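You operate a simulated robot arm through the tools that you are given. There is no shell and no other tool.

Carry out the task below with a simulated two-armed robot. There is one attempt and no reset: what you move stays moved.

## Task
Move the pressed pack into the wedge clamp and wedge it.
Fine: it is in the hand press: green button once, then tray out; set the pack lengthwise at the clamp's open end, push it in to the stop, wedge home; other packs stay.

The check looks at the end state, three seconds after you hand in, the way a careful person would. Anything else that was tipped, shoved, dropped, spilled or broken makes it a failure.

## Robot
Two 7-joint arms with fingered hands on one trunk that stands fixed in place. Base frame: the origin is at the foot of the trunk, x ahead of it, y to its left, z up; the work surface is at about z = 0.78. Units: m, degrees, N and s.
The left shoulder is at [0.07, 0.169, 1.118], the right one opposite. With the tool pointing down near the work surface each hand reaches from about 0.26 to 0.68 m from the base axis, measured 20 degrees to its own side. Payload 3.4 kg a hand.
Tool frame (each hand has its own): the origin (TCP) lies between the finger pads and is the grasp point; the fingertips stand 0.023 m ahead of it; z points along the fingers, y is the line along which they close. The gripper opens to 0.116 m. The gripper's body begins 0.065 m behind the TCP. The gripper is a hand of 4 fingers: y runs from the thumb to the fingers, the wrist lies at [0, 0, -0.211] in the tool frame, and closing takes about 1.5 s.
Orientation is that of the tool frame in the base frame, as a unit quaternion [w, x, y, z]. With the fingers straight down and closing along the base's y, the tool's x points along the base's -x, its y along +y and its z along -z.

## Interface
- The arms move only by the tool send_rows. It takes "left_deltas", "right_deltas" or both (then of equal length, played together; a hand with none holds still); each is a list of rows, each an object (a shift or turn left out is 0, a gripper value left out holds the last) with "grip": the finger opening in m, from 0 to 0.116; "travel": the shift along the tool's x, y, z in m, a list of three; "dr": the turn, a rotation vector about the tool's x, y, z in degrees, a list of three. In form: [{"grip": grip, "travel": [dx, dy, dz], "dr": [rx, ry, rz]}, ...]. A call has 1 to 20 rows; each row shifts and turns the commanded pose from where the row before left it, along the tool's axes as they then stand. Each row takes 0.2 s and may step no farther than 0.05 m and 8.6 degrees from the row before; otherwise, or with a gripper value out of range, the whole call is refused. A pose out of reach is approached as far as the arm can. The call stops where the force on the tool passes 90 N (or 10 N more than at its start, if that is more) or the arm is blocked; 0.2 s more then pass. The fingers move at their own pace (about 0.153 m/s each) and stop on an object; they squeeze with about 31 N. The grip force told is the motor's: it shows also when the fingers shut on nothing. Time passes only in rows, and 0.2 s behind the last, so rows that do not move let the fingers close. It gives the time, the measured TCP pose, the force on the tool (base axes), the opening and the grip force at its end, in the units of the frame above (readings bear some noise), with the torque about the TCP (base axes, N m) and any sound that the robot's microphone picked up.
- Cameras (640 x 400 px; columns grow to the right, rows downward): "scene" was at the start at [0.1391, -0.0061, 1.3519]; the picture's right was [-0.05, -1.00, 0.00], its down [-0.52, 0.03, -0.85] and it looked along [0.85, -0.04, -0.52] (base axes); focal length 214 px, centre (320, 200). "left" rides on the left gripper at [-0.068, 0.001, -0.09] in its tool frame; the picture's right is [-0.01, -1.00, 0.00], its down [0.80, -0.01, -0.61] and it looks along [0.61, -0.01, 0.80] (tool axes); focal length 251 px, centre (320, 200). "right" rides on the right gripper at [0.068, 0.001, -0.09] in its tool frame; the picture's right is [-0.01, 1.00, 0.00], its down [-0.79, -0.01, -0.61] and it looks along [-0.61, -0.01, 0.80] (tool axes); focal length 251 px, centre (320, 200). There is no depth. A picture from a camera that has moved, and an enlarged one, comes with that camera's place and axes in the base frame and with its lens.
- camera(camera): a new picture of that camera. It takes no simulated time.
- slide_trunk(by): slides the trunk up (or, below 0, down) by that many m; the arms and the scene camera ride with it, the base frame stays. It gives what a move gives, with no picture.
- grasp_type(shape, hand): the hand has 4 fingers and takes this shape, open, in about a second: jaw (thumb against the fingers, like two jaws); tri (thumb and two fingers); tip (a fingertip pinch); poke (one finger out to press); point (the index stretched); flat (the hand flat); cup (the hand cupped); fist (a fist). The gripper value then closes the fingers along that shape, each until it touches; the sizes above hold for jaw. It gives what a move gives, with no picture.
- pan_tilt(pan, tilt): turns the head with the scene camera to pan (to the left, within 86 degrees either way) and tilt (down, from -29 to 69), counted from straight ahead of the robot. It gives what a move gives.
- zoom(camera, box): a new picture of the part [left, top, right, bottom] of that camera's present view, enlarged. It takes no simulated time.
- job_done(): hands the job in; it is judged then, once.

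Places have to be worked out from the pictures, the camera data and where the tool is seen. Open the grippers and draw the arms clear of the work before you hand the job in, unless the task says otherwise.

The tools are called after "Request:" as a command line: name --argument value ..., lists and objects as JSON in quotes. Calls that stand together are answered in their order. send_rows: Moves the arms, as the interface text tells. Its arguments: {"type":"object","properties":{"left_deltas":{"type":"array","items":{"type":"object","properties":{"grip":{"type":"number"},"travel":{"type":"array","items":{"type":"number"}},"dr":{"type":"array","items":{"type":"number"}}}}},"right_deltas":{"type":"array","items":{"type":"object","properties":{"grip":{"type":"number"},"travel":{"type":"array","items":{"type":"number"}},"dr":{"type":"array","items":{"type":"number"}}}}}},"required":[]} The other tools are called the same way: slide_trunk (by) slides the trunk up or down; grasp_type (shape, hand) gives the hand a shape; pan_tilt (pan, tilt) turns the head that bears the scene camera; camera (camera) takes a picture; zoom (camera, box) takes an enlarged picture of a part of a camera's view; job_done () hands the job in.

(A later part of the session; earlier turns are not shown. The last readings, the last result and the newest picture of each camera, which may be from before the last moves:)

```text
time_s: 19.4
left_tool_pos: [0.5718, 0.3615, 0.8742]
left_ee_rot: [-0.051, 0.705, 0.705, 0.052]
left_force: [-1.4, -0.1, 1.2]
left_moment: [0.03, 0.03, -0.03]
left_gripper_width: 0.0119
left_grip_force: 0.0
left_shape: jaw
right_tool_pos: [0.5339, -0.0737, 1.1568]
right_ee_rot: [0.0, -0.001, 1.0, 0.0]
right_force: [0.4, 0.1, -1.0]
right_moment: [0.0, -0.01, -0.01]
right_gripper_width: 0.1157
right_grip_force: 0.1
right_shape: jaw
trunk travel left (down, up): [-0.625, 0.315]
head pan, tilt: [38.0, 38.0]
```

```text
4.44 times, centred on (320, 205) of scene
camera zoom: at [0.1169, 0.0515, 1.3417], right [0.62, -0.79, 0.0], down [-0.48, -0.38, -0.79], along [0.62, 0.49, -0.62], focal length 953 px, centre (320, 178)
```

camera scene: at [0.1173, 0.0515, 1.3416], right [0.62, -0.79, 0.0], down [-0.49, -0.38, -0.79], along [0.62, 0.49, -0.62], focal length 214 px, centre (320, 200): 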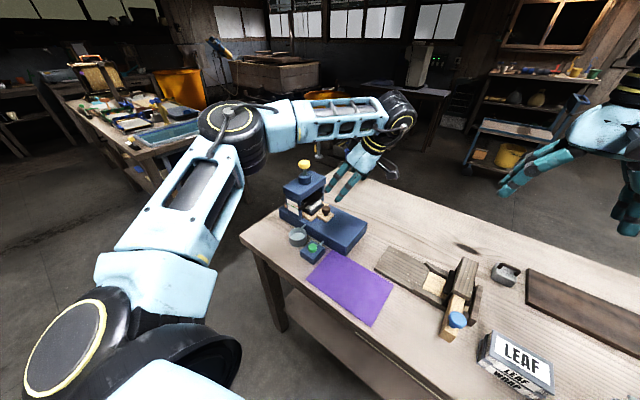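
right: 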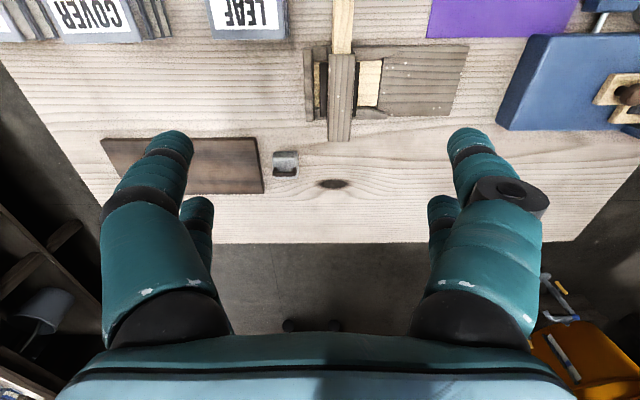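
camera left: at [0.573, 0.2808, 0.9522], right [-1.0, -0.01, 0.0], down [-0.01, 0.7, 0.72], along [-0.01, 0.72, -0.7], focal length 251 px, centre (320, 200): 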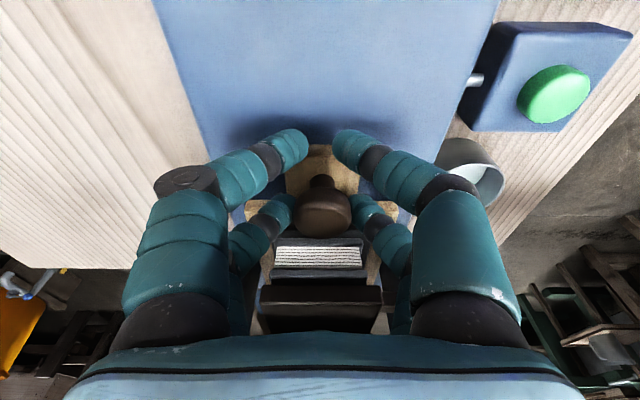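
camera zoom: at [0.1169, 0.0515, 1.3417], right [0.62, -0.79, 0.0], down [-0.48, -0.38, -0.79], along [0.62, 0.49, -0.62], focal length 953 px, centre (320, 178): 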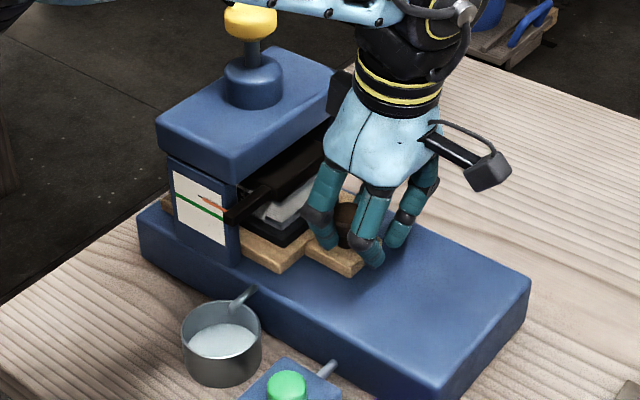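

The rear finger pair has come up against the knob, though the grip force reads zero. I'll command full closure to squeeze before pulling.

Request:
send_rows --left_deltas '[{"grip": 0.0}, {}, {}, {}]'

Request:
zoom --camera "left" --box '[220, 100, 420, 260]'

```text
time_s: 20.4
left_tool_pos: [0.5721, 0.3635, 0.8733]
left_ee_rot: [-0.051, 0.705, 0.706, 0.049]
left_force: [-3.3, -1.0, -11.1]
left_moment: [-0.27, -0.01, 0.04]
left_gripper_width: 0.0002
left_grip_force: 31.0
left_shape: jaw
right_tool_pos: [0.5361, -0.0738, 1.1564]
right_ee_rot: [-0.001, 0.0, 1.0, -0.001]
right_force: [-0.1, 0.5, -1.0]
right_moment: [-0.01, -0.02, -0.05]
right_gripper_width: 0.1157
right_grip_force: 0.2
right_shape: jaw
trunk travel left (down, up): [-0.625, 0.315]
head pan, tilt: [38.0, 38.0]
```

```text
2.50 times, centred on (320, 180) of left
camera zoom: at [0.5741, 0.2816, 0.9505], right [-1.0, -0.01, 0.0], down [-0.01, 0.7, 0.71], along [-0.01, 0.71, -0.7], focal length 629 px, centre (320, 250)
```

zoom: 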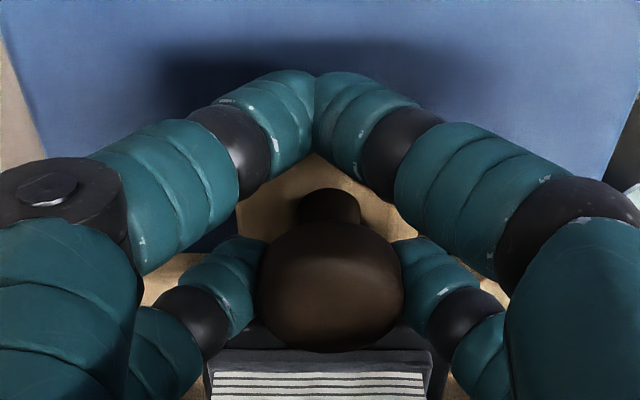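

The grip is now 31 N on the knob. I'll pull slowly to the right for 3 cm and check that the tray follows.

Request:
send_rows --left_deltas '[{"travel": [-0.0079, 0, -0.00115]}, {"travel": [-0.0099, 0, -0.00144]}, {"travel": [-0.0119, 0, -0.0017]}]'

Request:
camera --camera "left"

Request:
zoom --camera "scene" --box '[270, 160, 370, 250]'

```text
time_s: 21.2
left_tool_pos: [0.5722, 0.3319, 0.8727]
left_ee_rot: [-0.05, 0.705, 0.705, 0.051]
left_force: [-4.1, 0.0, -11.3]
left_moment: [-0.23, 0.04, 0.04]
left_gripper_width: 0.0
left_grip_force: 31.3
left_shape: jaw
right_tool_pos: [0.5359, -0.0732, 1.156]
right_ee_rot: [-0.001, 0.001, 1.0, -0.002]
right_force: [0.2, -0.2, 0.2]
right_moment: [-0.02, 0.02, -0.01]
right_gripper_width: 0.1158
right_grip_force: 0.1
right_shape: jaw
trunk travel left (down, up): [-0.625, 0.315]
head pan, tilt: [38.0, 38.0]
```

```text
taken
camera left: at [0.574, 0.2519, 0.9504], right [-1.0, -0.01, 0.0], down [-0.01, 0.7, 0.71], along [-0.01, 0.71, -0.7], focal length 251 px, centre (320, 200)
```

left: 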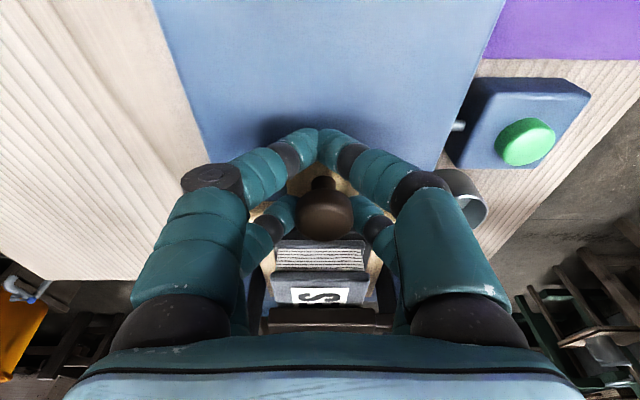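

```text
4.44 times, centred on (320, 205) of scene
camera zoom: at [0.1187, 0.0527, 1.3414], right [0.62, -0.79, 0.0], down [-0.49, -0.38, -0.79], along [0.62, 0.48, -0.62], focal length 953 px, centre (320, 178)
```

zoom: 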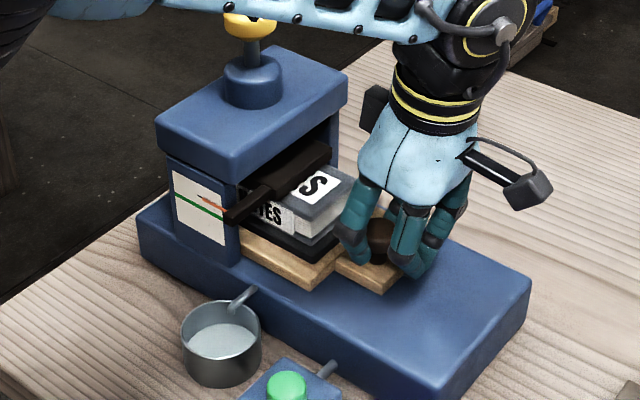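

The tray is sliding out with the pack on it, now showing a label ending "…TES". I'll keep pulling steadily.

Request:
send_rows --left_deltas '[{"travel": [-0.0119, 0, -0.0017]}, {"travel": [-0.0119, 0, -0.0017]}, {"travel": [-0.0119, 0, -0.0017]}, {"travel": [-0.0119, 0, -0.0017]}, {"travel": [-0.0099, 0, -0.00144]}]'

Request:
camera --camera "left"

Request:
zoom --camera "scene" --box '[270, 160, 370, 250]'

```text
time_s: 22.4
left_tool_pos: [0.5645, 0.279, 0.8741]
left_ee_rot: [-0.051, 0.705, 0.705, 0.049]
left_force: [21.5, -0.1, -24.4]
left_moment: [-0.51, -0.32, -0.49]
left_gripper_width: 0.0001
left_grip_force: 31.0
left_shape: jaw
left hand out of reach, approached as far as the arm can: row 2, 3, 4, 5
right_tool_pos: [0.5428, -0.0733, 1.1532]
right_ee_rot: [-0.005, 0.0, 1.0, 0.0]
right_force: [0.5, 0.5, 0.2]
right_moment: [0.0, 0.02, 0.02]
right_gripper_width: 0.1158
right_grip_force: 0.0
right_shape: jaw
trunk travel left (down, up): [-0.625, 0.315]
head pan, tilt: [38.0, 38.0]
```

```text
taken
camera left: at [0.5656, 0.1998, 0.952], right [-1.0, -0.01, 0.0], down [0.0, 0.7, 0.71], along [-0.01, 0.71, -0.7], focal length 251 px, centre (320, 200)
```

left: 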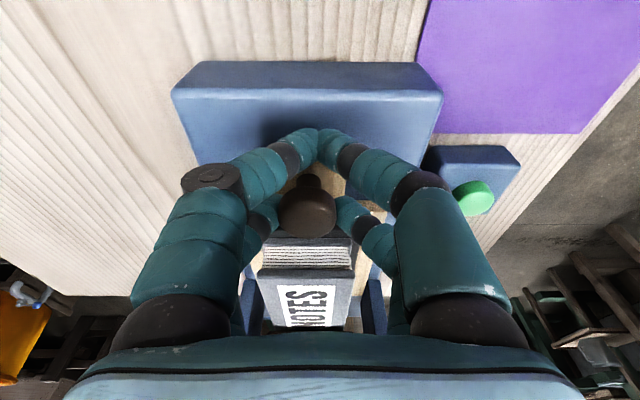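

```text
4.44 times, centred on (320, 205) of scene
camera zoom: at [0.1272, 0.0536, 1.3404], right [0.62, -0.79, 0.0], down [-0.49, -0.38, -0.78], along [0.62, 0.48, -0.62], focal length 953 px, centre (320, 178)
```

zoom: 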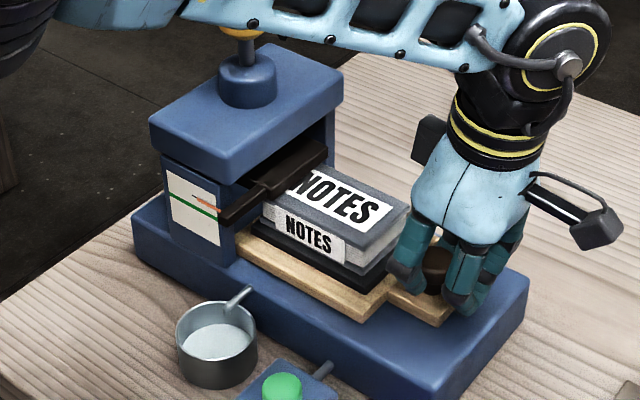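

The tray is almost out, but the arm is nearing a limit and the readings show side force. I'll look at the whole arm before doing anything else.

Request:
camera --camera "scene"

Request:
camera --camera "right"

```text
taken
camera scene: at [0.1272, 0.0536, 1.3404], right [0.62, -0.79, 0.0], down [-0.49, -0.38, -0.78], along [0.62, 0.48, -0.62], focal length 214 px, centre (320, 200)
```

scene: 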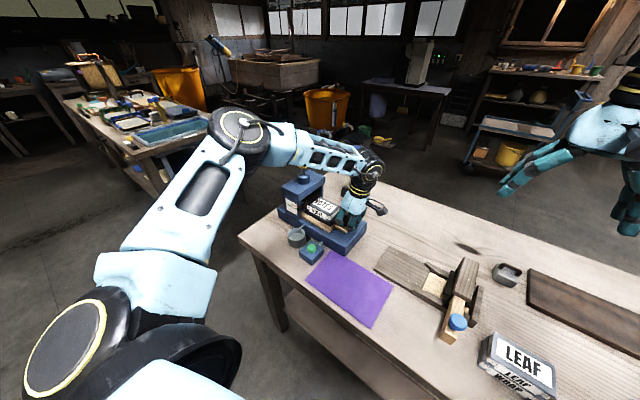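

```text
taken
camera right: at [0.4764, -0.0715, 1.2437], right [0.01, 1.0, 0.0], down [0.8, -0.01, 0.6], along [0.6, -0.01, -0.8], focal length 251 px, centre (320, 200)
```

right: 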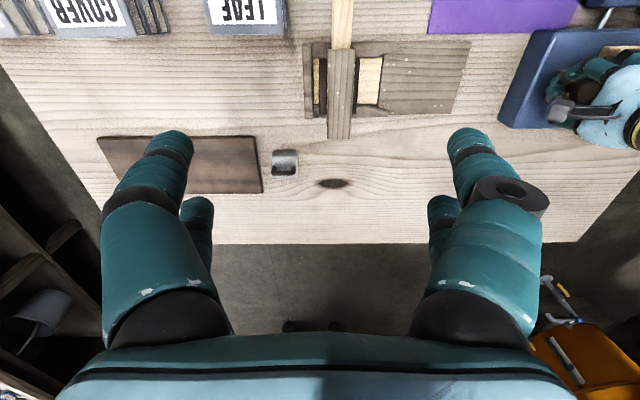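

The wrist is hitting a joint limit and dragging the tray towards me, so the pull must stop here. I'll open the fingers to release that side load, then re-grip at a better wrist angle.

Request:
send_rows --left_deltas '[{"grip": 0.06}, {}, {}, {}]'

Request:
camera --camera "left"

Request:
zoom --camera "scene" --box '[270, 160, 370, 250]'

```text
time_s: 23.4
left_tool_pos: [0.5553, 0.2794, 0.8799]
left_ee_rot: [-0.051, 0.705, 0.705, 0.053]
left_force: [-0.5, -0.3, 1.0]
left_moment: [0.02, 0.0, 0.0]
left_gripper_width: 0.0591
left_grip_force: 0.0
left_shape: jaw
right_tool_pos: [0.5341, -0.0743, 1.158]
right_ee_rot: [0.0, 0.0, 1.0, 0.0]
right_force: [0.7, -0.3, -0.8]
right_moment: [0.0, -0.01, 0.0]
right_gripper_width: 0.1157
right_grip_force: 0.0
right_shape: jaw
trunk travel left (down, up): [-0.625, 0.315]
head pan, tilt: [38.0, 38.0]
```

```text
taken
camera left: at [0.5578, 0.1986, 0.9576], right [-1.0, -0.01, 0.0], down [-0.01, 0.7, 0.71], along [0.0, 0.71, -0.7], focal length 251 px, centre (320, 200)
```

left: 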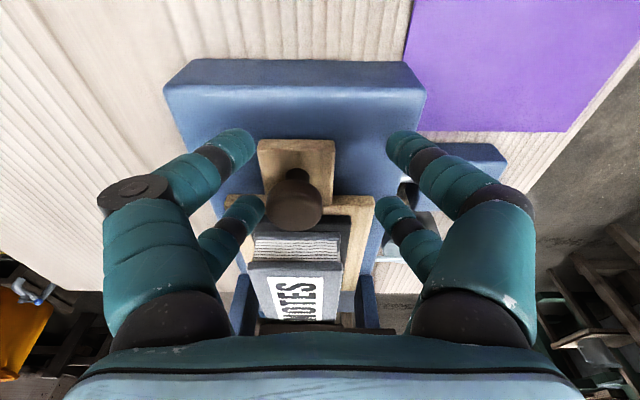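

```text
4.44 times, centred on (320, 205) of scene
camera zoom: at [0.1163, 0.0512, 1.3418], right [0.62, -0.79, 0.0], down [-0.48, -0.38, -0.79], along [0.62, 0.49, -0.62], focal length 953 px, centre (320, 178)
```

zoom: 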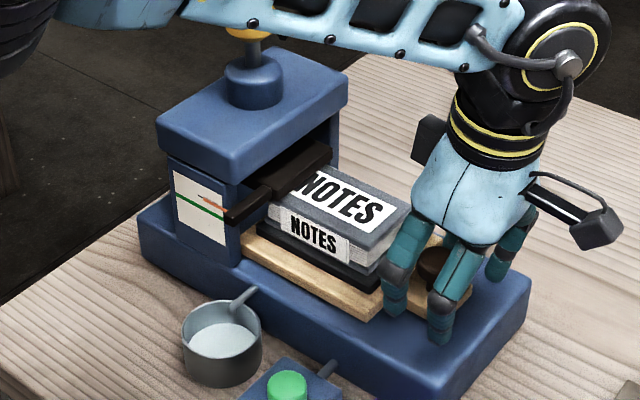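

The knob sits at (0.571, 0.289) and the tray stayed straight. I'll lift off, remove the tilt and turn the wrist back about 17° to gain reach.

Request:
send_rows --left_deltas '[{"grip": 0.09}, {}, {"travel": [-0.004, 0, -0.03]}, {"travel": [0, 0, -0.03]}, {"dr": [0, -8.4, 0]}, {"dr": [0, 0, -8.5]}, {"dr": [0, 0, -8.5]}, {}]'

Request:
camera --camera "left"

```text
time_s: 25.2
left_tool_pos: [0.5574, 0.2663, 0.939]
left_ee_rot: [0.001, 0.594, 0.805, 0.0]
left_force: [-0.9, 0.6, -0.3]
left_moment: [-0.03, -0.01, 0.0]
left_gripper_width: 0.0896
left_grip_force: 0.1
left_shape: jaw
right_tool_pos: [0.536, -0.074, 1.1577]
right_ee_rot: [0.001, 0.0, 1.0, 0.0]
right_force: [0.7, 0.5, 0.1]
right_moment: [-0.01, 0.01, 0.0]
right_gripper_width: 0.1158
right_grip_force: 0.2
right_shape: jaw
trunk travel left (down, up): [-0.625, 0.315]
head pan, tilt: [38.0, 38.0]
```

```text
taken
camera left: at [0.5782, 0.2011, 1.0281], right [-0.95, -0.3, 0.0], down [-0.24, 0.76, 0.6], along [-0.18, 0.58, -0.8], focal length 251 px, centre (320, 200)
```

left: 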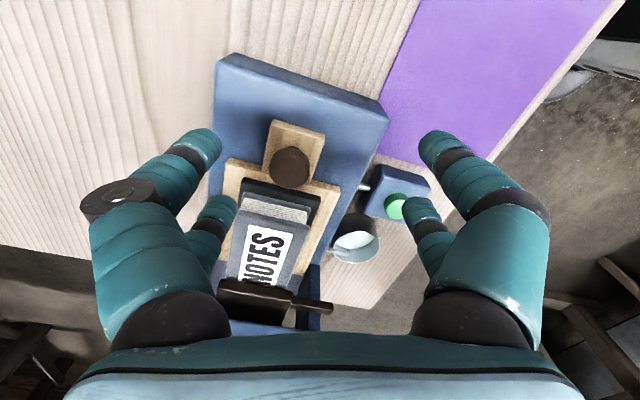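

The wrist now sits at θ≈73° with the tool vertical. I'll move back over the knob and see whether the arm reaches it.

Request:
send_rows --left_deltas '[{"travel": [0, 0.0204, 0.01]}, {}]'

```text
time_s: 25.8
left_tool_pos: [0.5755, 0.2725, 0.9308]
left_ee_rot: [0.001, 0.595, 0.804, -0.001]
left_force: [0.2, -0.4, 0.9]
left_moment: [0.0, -0.02, 0.03]
left_gripper_width: 0.0896
left_grip_force: 0.0
left_shape: jaw
right_tool_pos: [0.5338, -0.0734, 1.1573]
right_ee_rot: [0.0, 0.0, 1.0, 0.0]
right_force: [-0.4, -0.4, 0.4]
right_moment: [0.04, -0.03, -0.01]
right_gripper_width: 0.1157
right_grip_force: 0.1
right_shape: jaw
trunk travel left (down, up): [-0.625, 0.315]
head pan, tilt: [38.0, 38.0]
```

That was reached without trouble. I'll test in the air that the hand can travel the remaining distance to y≈0.235 before gripping again.

Request:
send_rows --left_deltas '[{"travel": [-0.0382, -0.0118, 0]}, {}]'

```text
time_s: 26.4
left_tool_pos: [0.5682, 0.2348, 0.9327]
left_ee_rot: [0.002, 0.594, 0.804, 0.0]
left_force: [0.1, -0.5, -0.2]
left_moment: [0.02, -0.06, 0.02]
left_gripper_width: 0.0897
left_grip_force: 0.1
left_shape: jaw
left hand out of reach, approached as far as the arm can: row 1
right_tool_pos: [0.5357, -0.0741, 1.157]
right_ee_rot: [0.0, 0.001, 1.0, -0.001]
right_force: [-0.7, 0.5, -0.2]
right_moment: [-0.05, -0.01, -0.01]
right_gripper_width: 0.1161
right_grip_force: 0.1
right_shape: jaw
trunk travel left (down, up): [-0.625, 0.315]
head pan, tilt: [38.0, 38.0]
```

It falls about 8 mm short at this angle. I'll turn another 8.5° back and test the far point again.

Request:
send_rows --left_deltas '[{"dr": [0, 0, -8.5]}, {"travel": [-0.003, 0.0085, 0]}, {}]'

```text
time_s: 27.2
left_tool_pos: [0.5695, 0.2399, 0.9326]
left_ee_rot: [0.003, 0.532, 0.847, -0.001]
left_force: [-0.5, -0.8, -0.4]
left_moment: [0.01, -0.03, -0.02]
left_gripper_width: 0.09
left_grip_force: 0.1
left_shape: jaw
left hand out of reach, approached as far as the arm can: row 2
right_tool_pos: [0.5373, -0.0752, 1.1569]
right_ee_rot: [-0.001, 0.0, 1.0, 0.0]
right_force: [0.5, 0.7, -0.7]
right_moment: [0.02, 0.01, -0.01]
right_gripper_width: 0.1159
right_grip_force: 0.1
right_shape: jaw
trunk travel left (down, up): [-0.625, 0.315]
head pan, tilt: [38.0, 38.0]
```

Still short, so yaw alone is not the limit. I'll look at the arm's posture.

Request:
camera --camera "scene"

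Request:
camera --camera "left"

```text
taken
camera scene: at [0.1175, 0.0513, 1.3416], right [0.62, -0.79, 0.0], down [-0.49, -0.38, -0.79], along [0.62, 0.49, -0.62], focal length 214 px, centre (320, 200)
```

scene: 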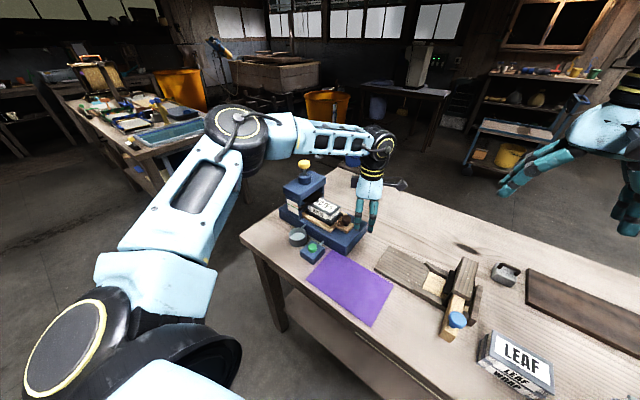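

```text
taken
camera left: at [0.601, 0.1781, 1.0211], right [-0.9, -0.44, 0.0], down [-0.35, 0.71, 0.6], along [-0.27, 0.54, -0.8], focal length 251 px, centre (320, 200)
```

left: 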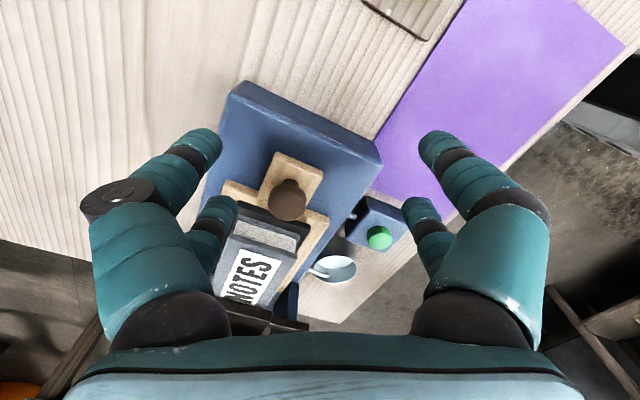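

The elbow is well bent, so I suspect the wrist bend is the limit with the forearm nearly horizontal. Raising the trunk should let the forearm slope down and free the wrist, and both hands are clear to rise.

Request:
slide_trunk --by 0.15

Request:
send_rows --left_deltas '[{"travel": [0, 0, 0.04]}, {"travel": [0, 0, 0.04]}, {"travel": [0, 0, 0.04]}, {"travel": [0, 0, 0.03]}, {}]'

Request:
camera --camera "scene"

```text
time_s: 29.0
left_tool_pos: [0.5696, 0.2406, 1.0823]
left_ee_rot: [0.001, 0.533, 0.846, 0.0]
left_force: [-0.2, -0.7, 0.2]
left_moment: [0.02, 0.02, 0.01]
left_gripper_width: 0.0899
left_grip_force: 0.0
left_shape: jaw
right_tool_pos: [0.5349, -0.074, 1.3062]
right_ee_rot: [0.0, 0.0, 1.0, 0.0]
right_force: [-0.3, 0.4, 0.0]
right_moment: [-0.01, 0.02, -0.03]
right_gripper_width: 0.116
right_grip_force: 0.0
right_shape: jaw
trunk travel left (down, up): [-0.775, 0.165]
head pan, tilt: [38.0, 38.0]
```

```text
time_s: 30.2
left_tool_pos: [0.5233, 0.2597, 0.9589]
left_ee_rot: [0.002, 0.533, 0.846, 0.0]
left_force: [0.6, 0.9, -0.3]
left_moment: [0.01, 0.0, 0.01]
left_gripper_width: 0.0898
left_grip_force: 0.1
left_shape: jaw
left hand out of reach, approached as far as the arm can: row 1, 2, 3, 4
right_tool_pos: [0.5349, -0.0737, 1.3075]
right_ee_rot: [0.0, 0.0, 1.0, 0.0]
right_force: [0.6, 0.0, -0.3]
right_moment: [-0.01, 0.01, 0.01]
right_gripper_width: 0.116
right_grip_force: 0.1
right_shape: jaw
trunk travel left (down, up): [-0.775, 0.165]
head pan, tilt: [38.0, 38.0]
```

```text
taken
camera scene: at [0.1175, 0.0514, 1.4916], right [0.62, -0.79, 0.0], down [-0.49, -0.38, -0.79], along [0.62, 0.49, -0.62], focal length 214 px, centre (320, 200)
```

scene: 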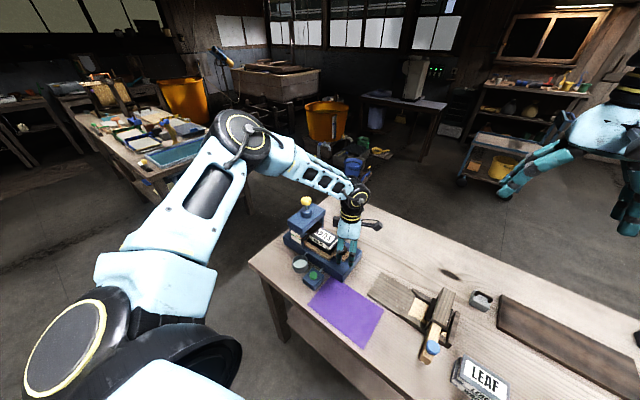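

Raising made it worse, so lowering should help. I'll lift the left hand first for clearance, then bring the trunk down to 0.10 m below its starting height.

Request:
send_rows --left_deltas '[{"travel": [0, 0, -0.045]}, {"travel": [0, 0, -0.045]}, {"travel": [0, 0, -0.045]}, {"travel": [0, 0, -0.045]}, {"travel": [0, 0, -0.045]}, {"travel": [0, 0, -0.045]}, {"travel": [0, 0, -0.045]}, {}]'

Request:
slide_trunk --by -0.25

Request:
camera --camera "scene"

Request:
camera --camera "left"

```text
time_s: 32.0
left_tool_pos: [0.5251, 0.2587, 1.2775]
left_ee_rot: [0.001, 0.534, 0.846, -0.001]
left_force: [-0.5, -1.0, 0.3]
left_moment: [-0.02, 0.0, 0.04]
left_gripper_width: 0.0899
left_grip_force: 0.0
left_shape: jaw
right_tool_pos: [0.5343, -0.0734, 1.3061]
right_ee_rot: [0.0, 0.001, 1.0, 0.0]
right_force: [-0.2, 1.0, 0.2]
right_moment: [0.01, -0.04, -0.02]
right_gripper_width: 0.1157
right_grip_force: 0.0
right_shape: jaw
trunk travel left (down, up): [-0.775, 0.165]
head pan, tilt: [38.0, 38.0]
```

```text
time_s: 34.5
left_tool_pos: [0.5241, 0.2596, 1.028]
left_ee_rot: [0.001, 0.533, 0.846, -0.001]
left_force: [-0.5, 0.6, 0.6]
left_moment: [-0.02, 0.02, 0.01]
left_gripper_width: 0.0897
left_grip_force: 0.1
left_shape: jaw
right_tool_pos: [0.5354, -0.0739, 1.0563]
right_ee_rot: [0.0, 0.001, 1.0, 0.001]
right_force: [-1.2, 0.2, 0.3]
right_moment: [-0.01, 0.0, -0.04]
right_gripper_width: 0.1159
right_grip_force: 0.0
right_shape: jaw
trunk travel left (down, up): [-0.525, 0.415]
head pan, tilt: [38.0, 38.0]
```

```text
taken
camera scene: at [0.1172, 0.0515, 1.2417], right [0.62, -0.79, 0.0], down [-0.49, -0.38, -0.79], along [0.62, 0.49, -0.62], focal length 214 px, centre (320, 200)
```

scene: 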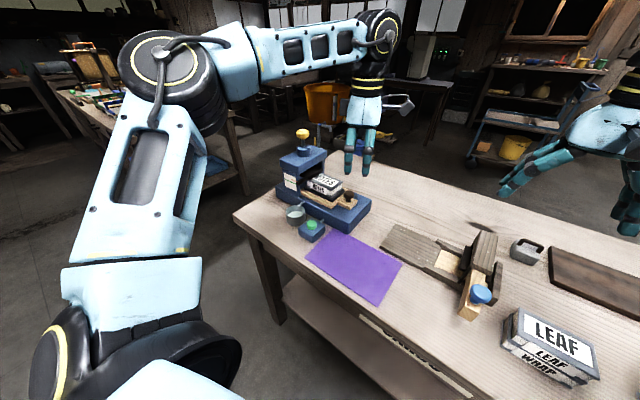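

```text
taken
camera left: at [0.5548, 0.1969, 1.1162], right [-0.9, -0.44, 0.0], down [-0.35, 0.72, 0.6], along [-0.27, 0.54, -0.8], focal length 251 px, centre (320, 200)
```

left: 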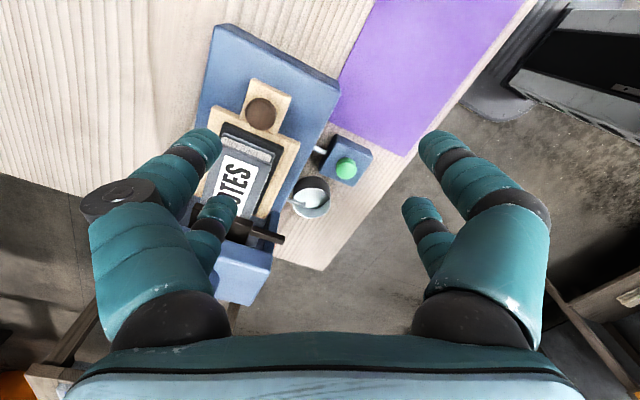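

The trunk is now 0.10 m lower. I'll test the far pull point (0.577, 0.235) again in the air at z≈0.93.

Request:
send_rows --left_deltas '[{"travel": [-0.0151, 0.0123, 0.033]}, {"travel": [-0.0151, 0.0123, 0.033]}, {"travel": [-0.0151, 0.0123, 0.032]}, {"dr": [0, 0, 8.5]}, {}]'

```text
time_s: 35.8
left_tool_pos: [0.5723, 0.2349, 0.9282]
left_ee_rot: [0.002, 0.595, 0.804, 0.0]
left_force: [-0.3, 0.2, -0.1]
left_moment: [0.01, 0.05, -0.02]
left_gripper_width: 0.0896
left_grip_force: 0.1
left_shape: jaw
left hand out of reach, approached as far as the arm can: row 3
right_tool_pos: [0.5361, -0.0744, 1.0557]
right_ee_rot: [0.0, 0.0, 1.0, 0.0]
right_force: [-0.5, -0.5, -0.3]
right_moment: [0.0, 0.01, 0.03]
right_gripper_width: 0.1161
right_grip_force: 0.0
right_shape: jaw
trunk travel left (down, up): [-0.525, 0.415]
head pan, tilt: [38.0, 38.0]
```

That gave only a small gain. I'll check how the reach changes with the hand back at its normal yaw, since I also need to know how far this hand can reach over the clamp.

Request:
send_rows --left_deltas '[{"travel": [0, 0, -0.04], "dr": [0, 0, -8.5]}, {"dr": [0, 0, -8.5]}, {"dr": [0, 0, -8.5]}, {"dr": [0, 0, -8.5]}, {"dr": [0, 0, -8.5]}, {"dr": [0, 0, -8.5]}, {"dr": [0, 0, -8.5]}, {"dr": [0, 0, -8.5]}, {"dr": [0, 0, -5]}, {"travel": [-0.03, 0, 0]}, {"travel": [-0.03, 0, 0]}, {}]'

Request:
camera --camera "scene"

```text
time_s: 38.4
left_tool_pos: [0.5788, 0.2574, 0.956]
left_ee_rot: [0.002, -0.001, 1.0, -0.002]
left_force: [0.5, 0.2, -0.6]
left_moment: [-0.01, -0.02, -0.02]
left_gripper_width: 0.0899
left_grip_force: 0.0
left_shape: jaw
left hand out of reach, approached as far as the arm can: row 1, 10, 11
right_tool_pos: [0.5346, -0.0741, 1.0556]
right_ee_rot: [0.0, 0.0, 1.0, 0.001]
right_force: [-0.1, -0.4, -0.4]
right_moment: [-0.01, 0.0, 0.03]
right_gripper_width: 0.1157
right_grip_force: 0.0
right_shape: jaw
trunk travel left (down, up): [-0.525, 0.415]
head pan, tilt: [38.0, 38.0]
```

```text
taken
camera scene: at [0.1174, 0.0514, 1.2416], right [0.62, -0.79, 0.0], down [-0.49, -0.38, -0.79], along [0.62, 0.49, -0.62], focal length 214 px, centre (320, 200)
```

scene: 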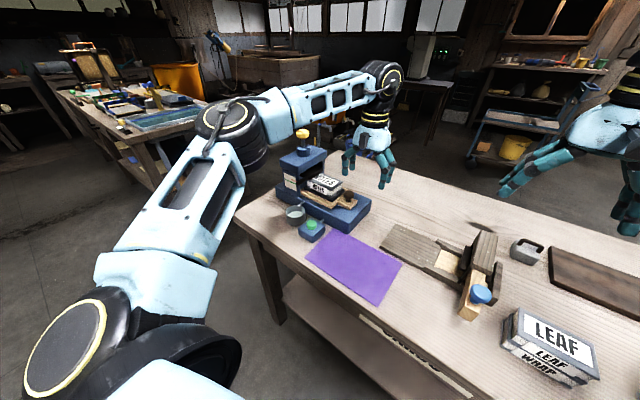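

At normal yaw the limit is similar. Before gripping again I want to know how the left hand reaches over the clamp bed near (0.57, 0.10), so I'll clear the right hand to the side and test in the air.

Request:
send_rows --left_deltas '[{"travel": [0.005, 0, -0.03]}, {"travel": [0.005, 0, -0.03]}, {"travel": [0.01, 0, 0]}, {}, {}]' --right_deltas '[{"travel": [0.017, -0.0352, -0.02]}, {"travel": [0.017, -0.0352, -0.02]}, {"travel": [0.017, -0.0352, -0.02]}, {"travel": [0.017, -0.0352, -0.02]}, {"travel": [0.017, -0.0352, -0.02]}]'

Request:
send_rows --left_deltas '[{"travel": [0, -0.04, 0]}, {"travel": [0, -0.04, 0]}, {"travel": [0, -0.04, 0]}, {"travel": [0, -0.03, 0]}, {"travel": [-0.03, 0, 0]}, {}]'

Request:
camera --camera "scene"

```text
time_s: 39.5
left_tool_pos: [0.5496, 0.2582, 1.0153]
left_ee_rot: [0.002, -0.001, 1.0, -0.001]
left_force: [-0.1, 0.0, -0.2]
left_moment: [0.05, 0.01, -0.02]
left_gripper_width: 0.0899
left_grip_force: 0.1
left_shape: jaw
left hand out of reach, approached as far as the arm can: row 2
right_tool_pos: [0.4476, -0.2523, 1.1591]
right_ee_rot: [0.001, 0.0, 1.0, 0.002]
right_force: [-0.2, -0.8, 0.3]
right_moment: [0.01, -0.04, 0.0]
right_gripper_width: 0.116
right_grip_force: 0.0
right_shape: jaw
trunk travel left (down, up): [-0.525, 0.415]
head pan, tilt: [38.0, 38.0]
```

```text
time_s: 41.0
left_tool_pos: [0.5422, 0.2093, 0.9973]
left_ee_rot: [0.002, -0.001, 1.0, -0.001]
left_force: [0.0, 0.2, 0.3]
left_moment: [0.01, 0.0, 0.01]
left_gripper_width: 0.0898
left_grip_force: 0.0
left_shape: jaw
left hand out of reach, approached as far as the arm can: row 1, 2, 3, 4, 5
right_tool_pos: [0.4487, -0.2527, 1.1599]
right_ee_rot: [0.0, 0.0, 1.0, 0.0]
right_force: [0.1, -0.5, -0.7]
right_moment: [-0.02, 0.01, 0.0]
right_gripper_width: 0.1159
right_grip_force: 0.1
right_shape: jaw
trunk travel left (down, up): [-0.525, 0.415]
head pan, tilt: [38.0, 38.0]
```

```text
taken
camera scene: at [0.1169, 0.0508, 1.2417], right [0.62, -0.79, 0.0], down [-0.48, -0.38, -0.79], along [0.62, 0.49, -0.62], focal length 214 px, centre (320, 200)
```

scene: 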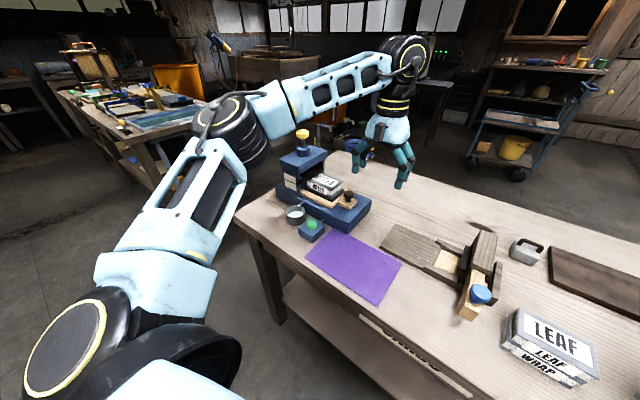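

The left arm is stuck in an elbow-out posture at y≈0.21, while the right arm started much further inward at a greater height. I'll bring the left hand up and back, then inward, to let the elbow take a different posture.

Request:
send_rows --left_deltas '[{"travel": [0.02, 0, -0.045]}, {"travel": [0.02, 0, -0.045]}, {"travel": [0.02, 0, -0.045]}, {"travel": [0.02, 0, -0.045]}, {"travel": [0.02, 0, -0.045]}, {"travel": [0.02, 0, -0.045]}, {}]'

Request:
send_rows --left_deltas '[{"travel": [0, -0.04, 0]}, {"travel": [0, -0.04, 0]}, {"travel": [0, -0.04, 0]}, {"travel": [0, -0.02, 0]}, {}]'

Request:
camera --camera "scene"

```text
time_s: 42.5
left_tool_pos: [0.3766, 0.2329, 1.1866]
left_ee_rot: [0.003, -0.001, 1.0, -0.001]
left_force: [-0.3, 0.2, -0.1]
left_moment: [-0.01, -0.03, 0.03]
left_gripper_width: 0.0897
left_grip_force: 0.0
left_shape: jaw
left hand out of reach, approached as far as the arm can: row 2, 3, 4, 5, 6
right_tool_pos: [0.4505, -0.2509, 1.1577]
right_ee_rot: [0.0, 0.001, 1.0, -0.001]
right_force: [0.4, 0.7, 0.0]
right_moment: [0.02, -0.02, 0.0]
right_gripper_width: 0.1157
right_grip_force: 0.1
right_shape: jaw
trunk travel left (down, up): [-0.525, 0.415]
head pan, tilt: [38.0, 38.0]
```

```text
time_s: 43.8
left_tool_pos: [0.349, 0.1272, 1.1496]
left_ee_rot: [0.001, -0.001, 1.0, -0.002]
left_force: [-0.4, 0.3, -0.5]
left_moment: [0.0, 0.01, 0.02]
left_gripper_width: 0.0895
left_grip_force: 0.0
left_shape: jaw
left hand out of reach, approached as far as the arm can: row 1, 2, 3, 4
right_tool_pos: [0.4478, -0.2507, 1.1574]
right_ee_rot: [-0.001, 0.0, 1.0, 0.0]
right_force: [-0.9, 0.6, 0.1]
right_moment: [0.01, -0.01, 0.0]
right_gripper_width: 0.1158
right_grip_force: 0.2
right_shape: jaw
trunk travel left (down, up): [-0.525, 0.415]
head pan, tilt: [38.0, 38.0]
```

```text
taken
camera scene: at [0.1172, 0.0516, 1.2416], right [0.62, -0.79, 0.0], down [-0.49, -0.38, -0.79], along [0.62, 0.49, -0.62], focal length 214 px, centre (320, 200)
```

scene: 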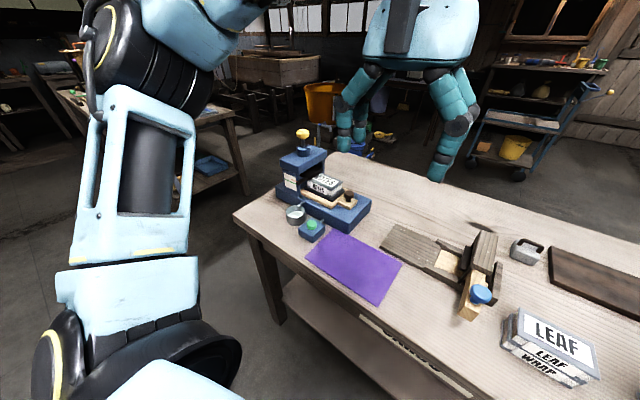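

The left arm keeps losing reach as it moves inward. I'll compare with the right arm's posture, which did reach inward at the start.

Request:
pan_tilt --pan -40 --tilt 25

Request:
camera --camera "scene"

Request:
pan_tilt --pan 50 --tilt 10

Request:
camera --camera "scene"

```text
time_s: 45.3
left_tool_pos: [0.3488, 0.128, 1.1494]
left_ee_rot: [0.002, 0.0, 1.0, -0.002]
left_force: [-0.3, 0.4, 0.0]
left_moment: [0.01, -0.02, 0.02]
left_gripper_width: 0.0896
left_grip_force: 0.0
left_shape: jaw
right_tool_pos: [0.4498, -0.2516, 1.1586]
right_ee_rot: [0.0, 0.0, 1.0, 0.0]
right_force: [-0.4, -0.3, 0.6]
right_moment: [0.04, 0.0, 0.0]
right_gripper_width: 0.1157
right_grip_force: 0.0
right_shape: jaw
trunk travel left (down, up): [-0.525, 0.415]
head pan, tilt: [-40.0, 25.0]
```

```text
taken
camera scene: at [0.1199, -0.0609, 1.262], right [-0.64, -0.77, 0.0], down [-0.32, 0.27, -0.91], along [0.69, -0.58, -0.42], focal length 214 px, centre (320, 200)
```

scene: 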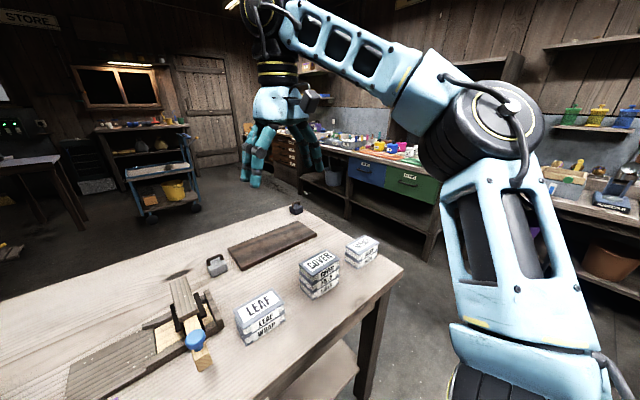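

```text
time_s: 46.9
left_tool_pos: [0.3485, 0.1283, 1.1487]
left_ee_rot: [0.002, -0.001, 1.0, -0.002]
left_force: [-0.3, -0.5, -1.3]
left_moment: [-0.01, -0.01, 0.02]
left_gripper_width: 0.0897
left_grip_force: 0.0
left_shape: jaw
right_tool_pos: [0.4487, -0.2516, 1.159]
right_ee_rot: [0.0, 0.0, 1.0, 0.0]
right_force: [0.4, 0.3, -0.8]
right_moment: [0.0, -0.03, 0.02]
right_gripper_width: 0.1157
right_grip_force: 0.0
right_shape: jaw
trunk travel left (down, up): [-0.525, 0.415]
head pan, tilt: [50.0, 10.0]
```

```text
taken
camera scene: at [0.1091, 0.0695, 1.2863], right [0.77, -0.64, 0.0], down [-0.11, -0.13, -0.98], along [0.63, 0.75, -0.17], focal length 214 px, centre (320, 200)
```

scene: 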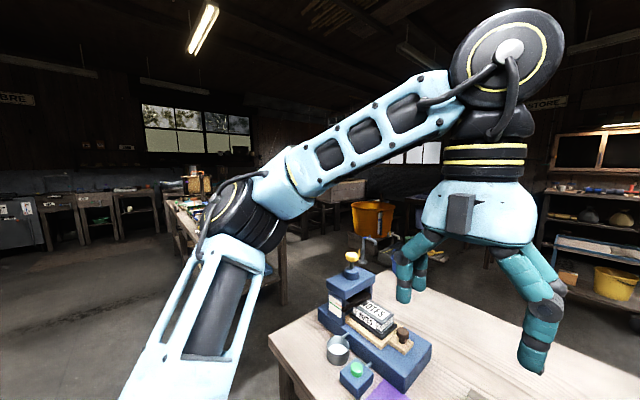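

Comparing the two, the hands are mirrored: the right hand's camera faces back at me while the left hand's faces away. So the left wrist may be turned 180° from its comfortable roll. I'll back out to open space and turn the left hand towards θ=180°.

Request:
send_rows --left_deltas '[{"travel": [-0.015, 0.04, 0.005]}, {"travel": [-0.015, 0.04, 0.005]}, {"travel": [-0.015, 0.04, 0.005]}, {"travel": [-0.015, 0.04, 0.005]}, {"travel": [-0.01, 0.02, 0.0]}, {}]'

Request:
send_rows --left_deltas '[{"dr": [0, 0, 8.2]}, {"dr": [0, 0, 8.2]}, {"dr": [0, 0, 8.2]}, {"dr": [0, 0, 8.2]}, {"dr": [0, 0, 8.2]}, {"dr": [0, 0, 8.2]}, {"dr": [0, 0, 8.2]}, {"dr": [0, 0, 8.2]}, {"dr": [0, 0, 8.2]}, {"dr": [0, 0, 8.2]}, {"dr": [0, 0, 8.0]}, {}]'

Request:
send_rows --left_deltas '[{"dr": [0, 0, 8.2]}, {"dr": [0, 0, 8.2]}, {"dr": [0, 0, 8.2]}, {"dr": [0, 0, 8.2]}, {"dr": [0, 0, 8.2]}, {"dr": [0, 0, 8.2]}, {"dr": [0, 0, 8.2]}, {"dr": [0, 0, 8.2]}, {"dr": [0, 0, 8.2]}, {"dr": [0, 0, 8.2]}, {"dr": [0, 0, 8.0]}, {}]'

Request:
camera --camera "scene"

```text
time_s: 48.3
left_tool_pos: [0.4142, 0.3117, 1.1275]
left_ee_rot: [0.001, 0.0, 1.0, 0.0]
left_force: [-0.4, 0.2, 0.8]
left_moment: [0.0, -0.01, -0.04]
left_gripper_width: 0.09
left_grip_force: 0.1
left_shape: jaw
right_tool_pos: [0.4487, -0.2505, 1.1594]
right_ee_rot: [0.0, 0.0, 1.0, 0.0]
right_force: [0.2, -0.3, 0.2]
right_moment: [-0.01, 0.01, -0.02]
right_gripper_width: 0.1161
right_grip_force: 0.1
right_shape: jaw
trunk travel left (down, up): [-0.525, 0.415]
head pan, tilt: [50.0, 10.0]
```

```text
time_s: 50.9
left_tool_pos: [0.4186, 0.3105, 1.1266]
left_ee_rot: [0.001, 0.707, 0.707, 0.001]
left_force: [0.4, -1.1, 1.3]
left_moment: [0.06, 0.02, 0.02]
left_gripper_width: 0.0894
left_grip_force: 0.0
left_shape: jaw
right_tool_pos: [0.4483, -0.2522, 1.1582]
right_ee_rot: [0.0, 0.0, 1.0, 0.001]
right_force: [-1.2, 0.3, -0.4]
right_moment: [0.01, 0.01, -0.01]
right_gripper_width: 0.116
right_grip_force: 0.1
right_shape: jaw
trunk travel left (down, up): [-0.525, 0.415]
head pan, tilt: [50.0, 10.0]
```

```text
time_s: 53.5
left_tool_pos: [0.2583, 0.1212, 1.0535]
left_ee_rot: [0.001, 1.0, 0.0, 0.001]
left_force: [-0.4, 0.5, 0.1]
left_moment: [-0.01, -0.01, 0.0]
left_gripper_width: 0.0897
left_grip_force: 0.1
left_shape: jaw
left hand out of reach, approached as far as the arm can: row 3, 4, 5, 6, 7, 8, 9, 10, 11
right_tool_pos: [0.4492, -0.2513, 1.1593]
right_ee_rot: [0.0, 0.0, 1.0, 0.001]
right_force: [0.1, 0.9, 0.2]
right_moment: [0.04, 0.03, -0.02]
right_gripper_width: 0.1159
right_grip_force: 0.1
right_shape: jaw
trunk travel left (down, up): [-0.525, 0.415]
head pan, tilt: [50.0, 10.0]
```

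```text
taken
camera scene: at [0.1092, 0.0701, 1.2863], right [0.77, -0.64, 0.0], down [-0.11, -0.13, -0.98], along [0.63, 0.75, -0.17], focal length 214 px, centre (320, 200)
```

scene: 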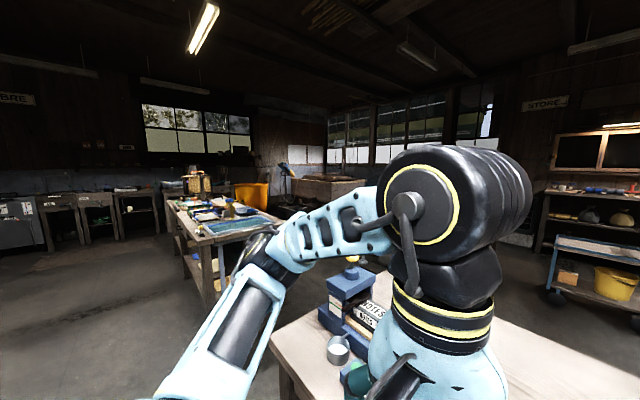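

Turning further in that direction hits the wrist stop at about θ≈105°, so the free range lies the other way. I'll back out to θ=0 and then test θ=-90°.

Request:
send_rows --left_deltas '[{"dr": [0, 0, -8.2]}, {"dr": [0, 0, -8.2]}, {"dr": [0, 0, -8.2]}, {"dr": [0, 0, -8.2]}, {"dr": [0, 0, -8.2]}, {"dr": [0, 0, -8.2]}, {"dr": [0, 0, -8.2]}, {"dr": [0, 0, -8.2]}, {"dr": [0, 0, -8.2]}, {"dr": [0, 0, -8.2]}, {"dr": [0, 0, -8.0]}, {"travel": [0.04, 0, 0]}, {"travel": [0.04, 0.02, 0]}, {"travel": [0.04, 0.03, 0]}, {"travel": [0.04, 0.03, 0]}, {"travel": [0, 0.04, -0.02]}, {"travel": [0, 0.04, -0.02]}, {}]'

Request:
send_rows --left_deltas '[{"dr": [0, 0, -8.2]}, {"dr": [0, 0, -8.2]}, {"dr": [0, 0, -8.2]}, {"dr": [0, 0, -8.2]}, {"dr": [0, 0, -8.2]}, {"dr": [0, 0, -8.2]}, {"dr": [0, 0, -8.2]}, {"dr": [0, 0, -8.2]}, {"dr": [0, 0, -8.2]}, {"dr": [0, 0, -8.2]}, {"dr": [0, 0, -8.0]}, {}]'

Request:
camera --camera "scene"

```text
time_s: 57.3
left_tool_pos: [0.4145, 0.2851, 1.0976]
left_ee_rot: [0.002, 0.706, 0.708, 0.0]
left_force: [-0.4, 0.3, -0.3]
left_moment: [-0.03, -0.03, -0.03]
left_gripper_width: 0.0897
left_grip_force: 0.1
left_shape: jaw
right_tool_pos: [0.4481, -0.2506, 1.161]
right_ee_rot: [-0.001, 0.001, 1.0, 0.0]
right_force: [0.0, -0.1, 0.6]
right_moment: [0.0, 0.02, -0.04]
right_gripper_width: 0.1159
right_grip_force: 0.0
right_shape: jaw
trunk travel left (down, up): [-0.525, 0.415]
head pan, tilt: [50.0, 10.0]
```

```text
time_s: 59.9
left_tool_pos: [0.4187, 0.2826, 1.0944]
left_ee_rot: [0.001, -0.002, 1.0, -0.001]
left_force: [0.6, -0.9, 0.8]
left_moment: [0.0, 0.0, 0.01]
left_gripper_width: 0.0897
left_grip_force: 0.1
left_shape: jaw
right_tool_pos: [0.4479, -0.2505, 1.1595]
right_ee_rot: [-0.001, -0.001, 1.0, 0.0]
right_force: [0.7, 0.8, 0.3]
right_moment: [-0.01, 0.01, 0.0]
right_gripper_width: 0.1159
right_grip_force: 0.1
right_shape: jaw
trunk travel left (down, up): [-0.525, 0.415]
head pan, tilt: [50.0, 10.0]
```

```text
taken
camera scene: at [0.1091, 0.0696, 1.2863], right [0.77, -0.64, 0.0], down [-0.11, -0.13, -0.98], along [0.63, 0.75, -0.17], focal length 214 px, centre (320, 200)
```

scene: 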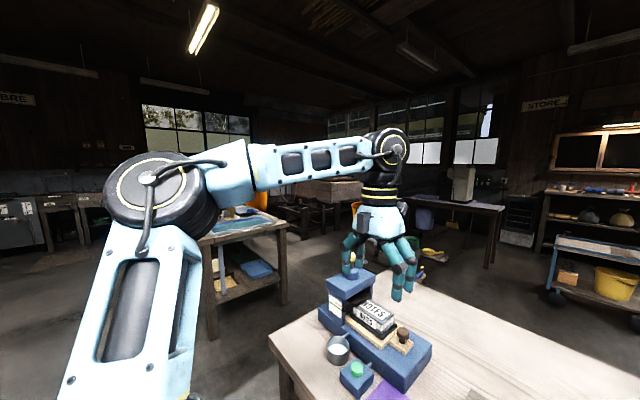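

I'm back at θ=0 with a clean posture. I'll test moving inward at θ=0, then at negative yaw.

Request:
send_rows --left_deltas '[{"travel": [0, -0.04, 0]}, {"travel": [0, -0.04, 0]}, {"travel": [0, -0.04, 0]}, {"travel": [0, -0.04, 0]}, {}]'

Request:
send_rows --left_deltas '[{"dr": [0, 0, -8.2]}, {"dr": [0, 0, -8.2]}, {"dr": [0, 0, -8.2]}, {"dr": [0, 0, -8.2]}, {"dr": [0, 0, -8.2]}, {"dr": [0, 0, -8.2]}, {"dr": [0, 0, -8.2]}, {"dr": [0, 0, -8.2]}, {"dr": [0, 0, -8.2]}, {"dr": [0, 0, -8.2]}, {"dr": [0, 0, -8.0]}, {}]'

Request:
send_rows --left_deltas '[{"travel": [0.04, 0, 0]}, {"travel": [0.04, 0, 0]}, {"travel": [0.04, 0, 0]}, {}]'

Request:
camera --camera "scene"

```text
time_s: 61.1
left_tool_pos: [0.4107, 0.1307, 1.0888]
left_ee_rot: [0.002, -0.002, 1.0, -0.002]
left_force: [-0.7, -0.4, 0.4]
left_moment: [0.01, -0.03, 0.0]
left_gripper_width: 0.0899
left_grip_force: 0.2
left_shape: jaw
left hand out of reach, approached as far as the arm can: row 4
right_tool_pos: [0.4488, -0.2493, 1.1599]
right_ee_rot: [0.001, -0.001, 1.0, 0.0]
right_force: [0.2, 0.5, 0.2]
right_moment: [0.01, -0.03, -0.03]
right_gripper_width: 0.1158
right_grip_force: 0.1
right_shape: jaw
trunk travel left (down, up): [-0.525, 0.415]
head pan, tilt: [50.0, 10.0]
```

```text
time_s: 63.7
left_tool_pos: [0.4129, 0.1321, 1.0898]
left_ee_rot: [0.0, 0.708, -0.706, 0.002]
left_force: [0.2, -0.3, 0.2]
left_moment: [-0.03, 0.01, 0.02]
left_gripper_width: 0.0897
left_grip_force: 0.0
left_shape: jaw
left hand out of reach, approached as far as the arm can: row 6
right_tool_pos: [0.4488, -0.2527, 1.1599]
right_ee_rot: [0.0, 0.0, 1.0, 0.0]
right_force: [0.8, -0.2, 0.6]
right_moment: [-0.01, 0.0, 0.02]
right_gripper_width: 0.1159
right_grip_force: 0.1
right_shape: jaw
trunk travel left (down, up): [-0.525, 0.415]
head pan, tilt: [50.0, 10.0]
```

```text
time_s: 64.7
left_tool_pos: [0.3815, 0.1068, 1.0724]
left_ee_rot: [0.0, 0.708, -0.706, 0.001]
left_force: [-0.1, -0.2, 0.6]
left_moment: [0.0, 0.02, 0.0]
left_gripper_width: 0.09
left_grip_force: 0.0
left_shape: jaw
left hand out of reach, approached as far as the arm can: row 1, 2, 3
right_tool_pos: [0.4477, -0.2512, 1.1587]
right_ee_rot: [-0.001, 0.0, 1.0, 0.0]
right_force: [0.4, -0.2, 0.1]
right_moment: [-0.03, -0.04, 0.01]
right_gripper_width: 0.1159
right_grip_force: 0.0
right_shape: jaw
trunk travel left (down, up): [-0.525, 0.415]
head pan, tilt: [50.0, 10.0]
```

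```text
taken
camera scene: at [0.1092, 0.0695, 1.2863], right [0.77, -0.64, 0.0], down [-0.11, -0.13, -0.98], along [0.63, 0.75, -0.17], focal length 214 px, centre (320, 200)
```

scene: 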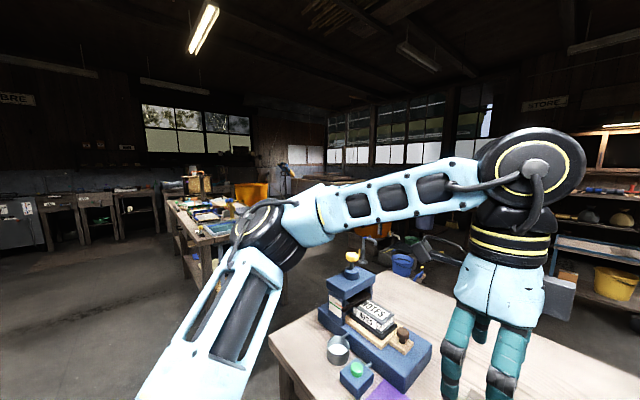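

The inward limit seems independent of these yaws. I'll continue turning to θ=-180°, which is the true mirror of the right hand's comfortable pose, and test the inward reach there.

Request:
send_rows --left_deltas '[{"travel": [-0.04, 0, 0]}, {"travel": [-0.04, 0, 0]}, {"travel": [-0.04, 0, 0]}, {"travel": [0, 0.03, 0]}, {}]'

Request:
send_rows --left_deltas '[{"dr": [0, 0, -8.2]}, {"dr": [0, 0, -8.2]}, {"dr": [0, 0, -8.2]}, {"dr": [0, 0, -8.2]}, {"dr": [0, 0, -8.2]}, {"dr": [0, 0, -8.2]}, {"dr": [0, 0, -8.2]}, {"dr": [0, 0, -8.2]}, {"dr": [0, 0, -8.2]}, {"dr": [0, 0, -8.2]}, {"dr": [0, 0, -8.0]}, {}]'

Request:
camera --camera "scene"

```text
time_s: 65.9
left_tool_pos: [0.3521, 0.2281, 1.0682]
left_ee_rot: [0.001, 0.708, -0.706, 0.001]
left_force: [0.0, 1.0, -1.0]
left_moment: [0.02, -0.03, -0.01]
left_gripper_width: 0.0898
left_grip_force: 0.0
left_shape: jaw
right_tool_pos: [0.4497, -0.2504, 1.1585]
right_ee_rot: [-0.001, 0.0, 1.0, 0.0]
right_force: [0.0, 0.2, 0.6]
right_moment: [-0.01, 0.01, 0.0]
right_gripper_width: 0.116
right_grip_force: 0.0
right_shape: jaw
trunk travel left (down, up): [-0.525, 0.415]
head pan, tilt: [50.0, 10.0]
```

```text
time_s: 68.5
left_tool_pos: [0.3507, 0.228, 1.0729]
left_ee_rot: [0.001, 1.0, 0.002, 0.001]
left_force: [0.6, 0.3, 0.6]
left_moment: [-0.02, -0.01, -0.02]
left_gripper_width: 0.0901
left_grip_force: 0.1
left_shape: jaw
right_tool_pos: [0.4473, -0.2508, 1.1582]
right_ee_rot: [0.0, 0.0, 1.0, 0.0]
right_force: [-0.3, 0.3, 0.4]
right_moment: [0.0, -0.01, 0.0]
right_gripper_width: 0.1157
right_grip_force: 0.1
right_shape: jaw
trunk travel left (down, up): [-0.525, 0.415]
head pan, tilt: [50.0, 10.0]
```

```text
taken
camera scene: at [0.109, 0.0695, 1.2864], right [0.77, -0.64, 0.0], down [-0.11, -0.13, -0.98], along [0.63, 0.75, -0.17], focal length 214 px, centre (320, 200)
```

scene: 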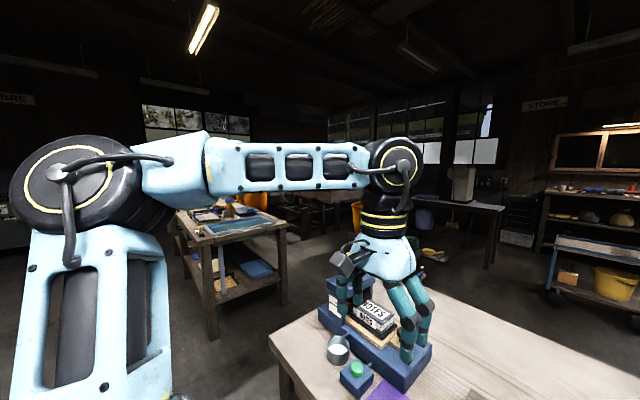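

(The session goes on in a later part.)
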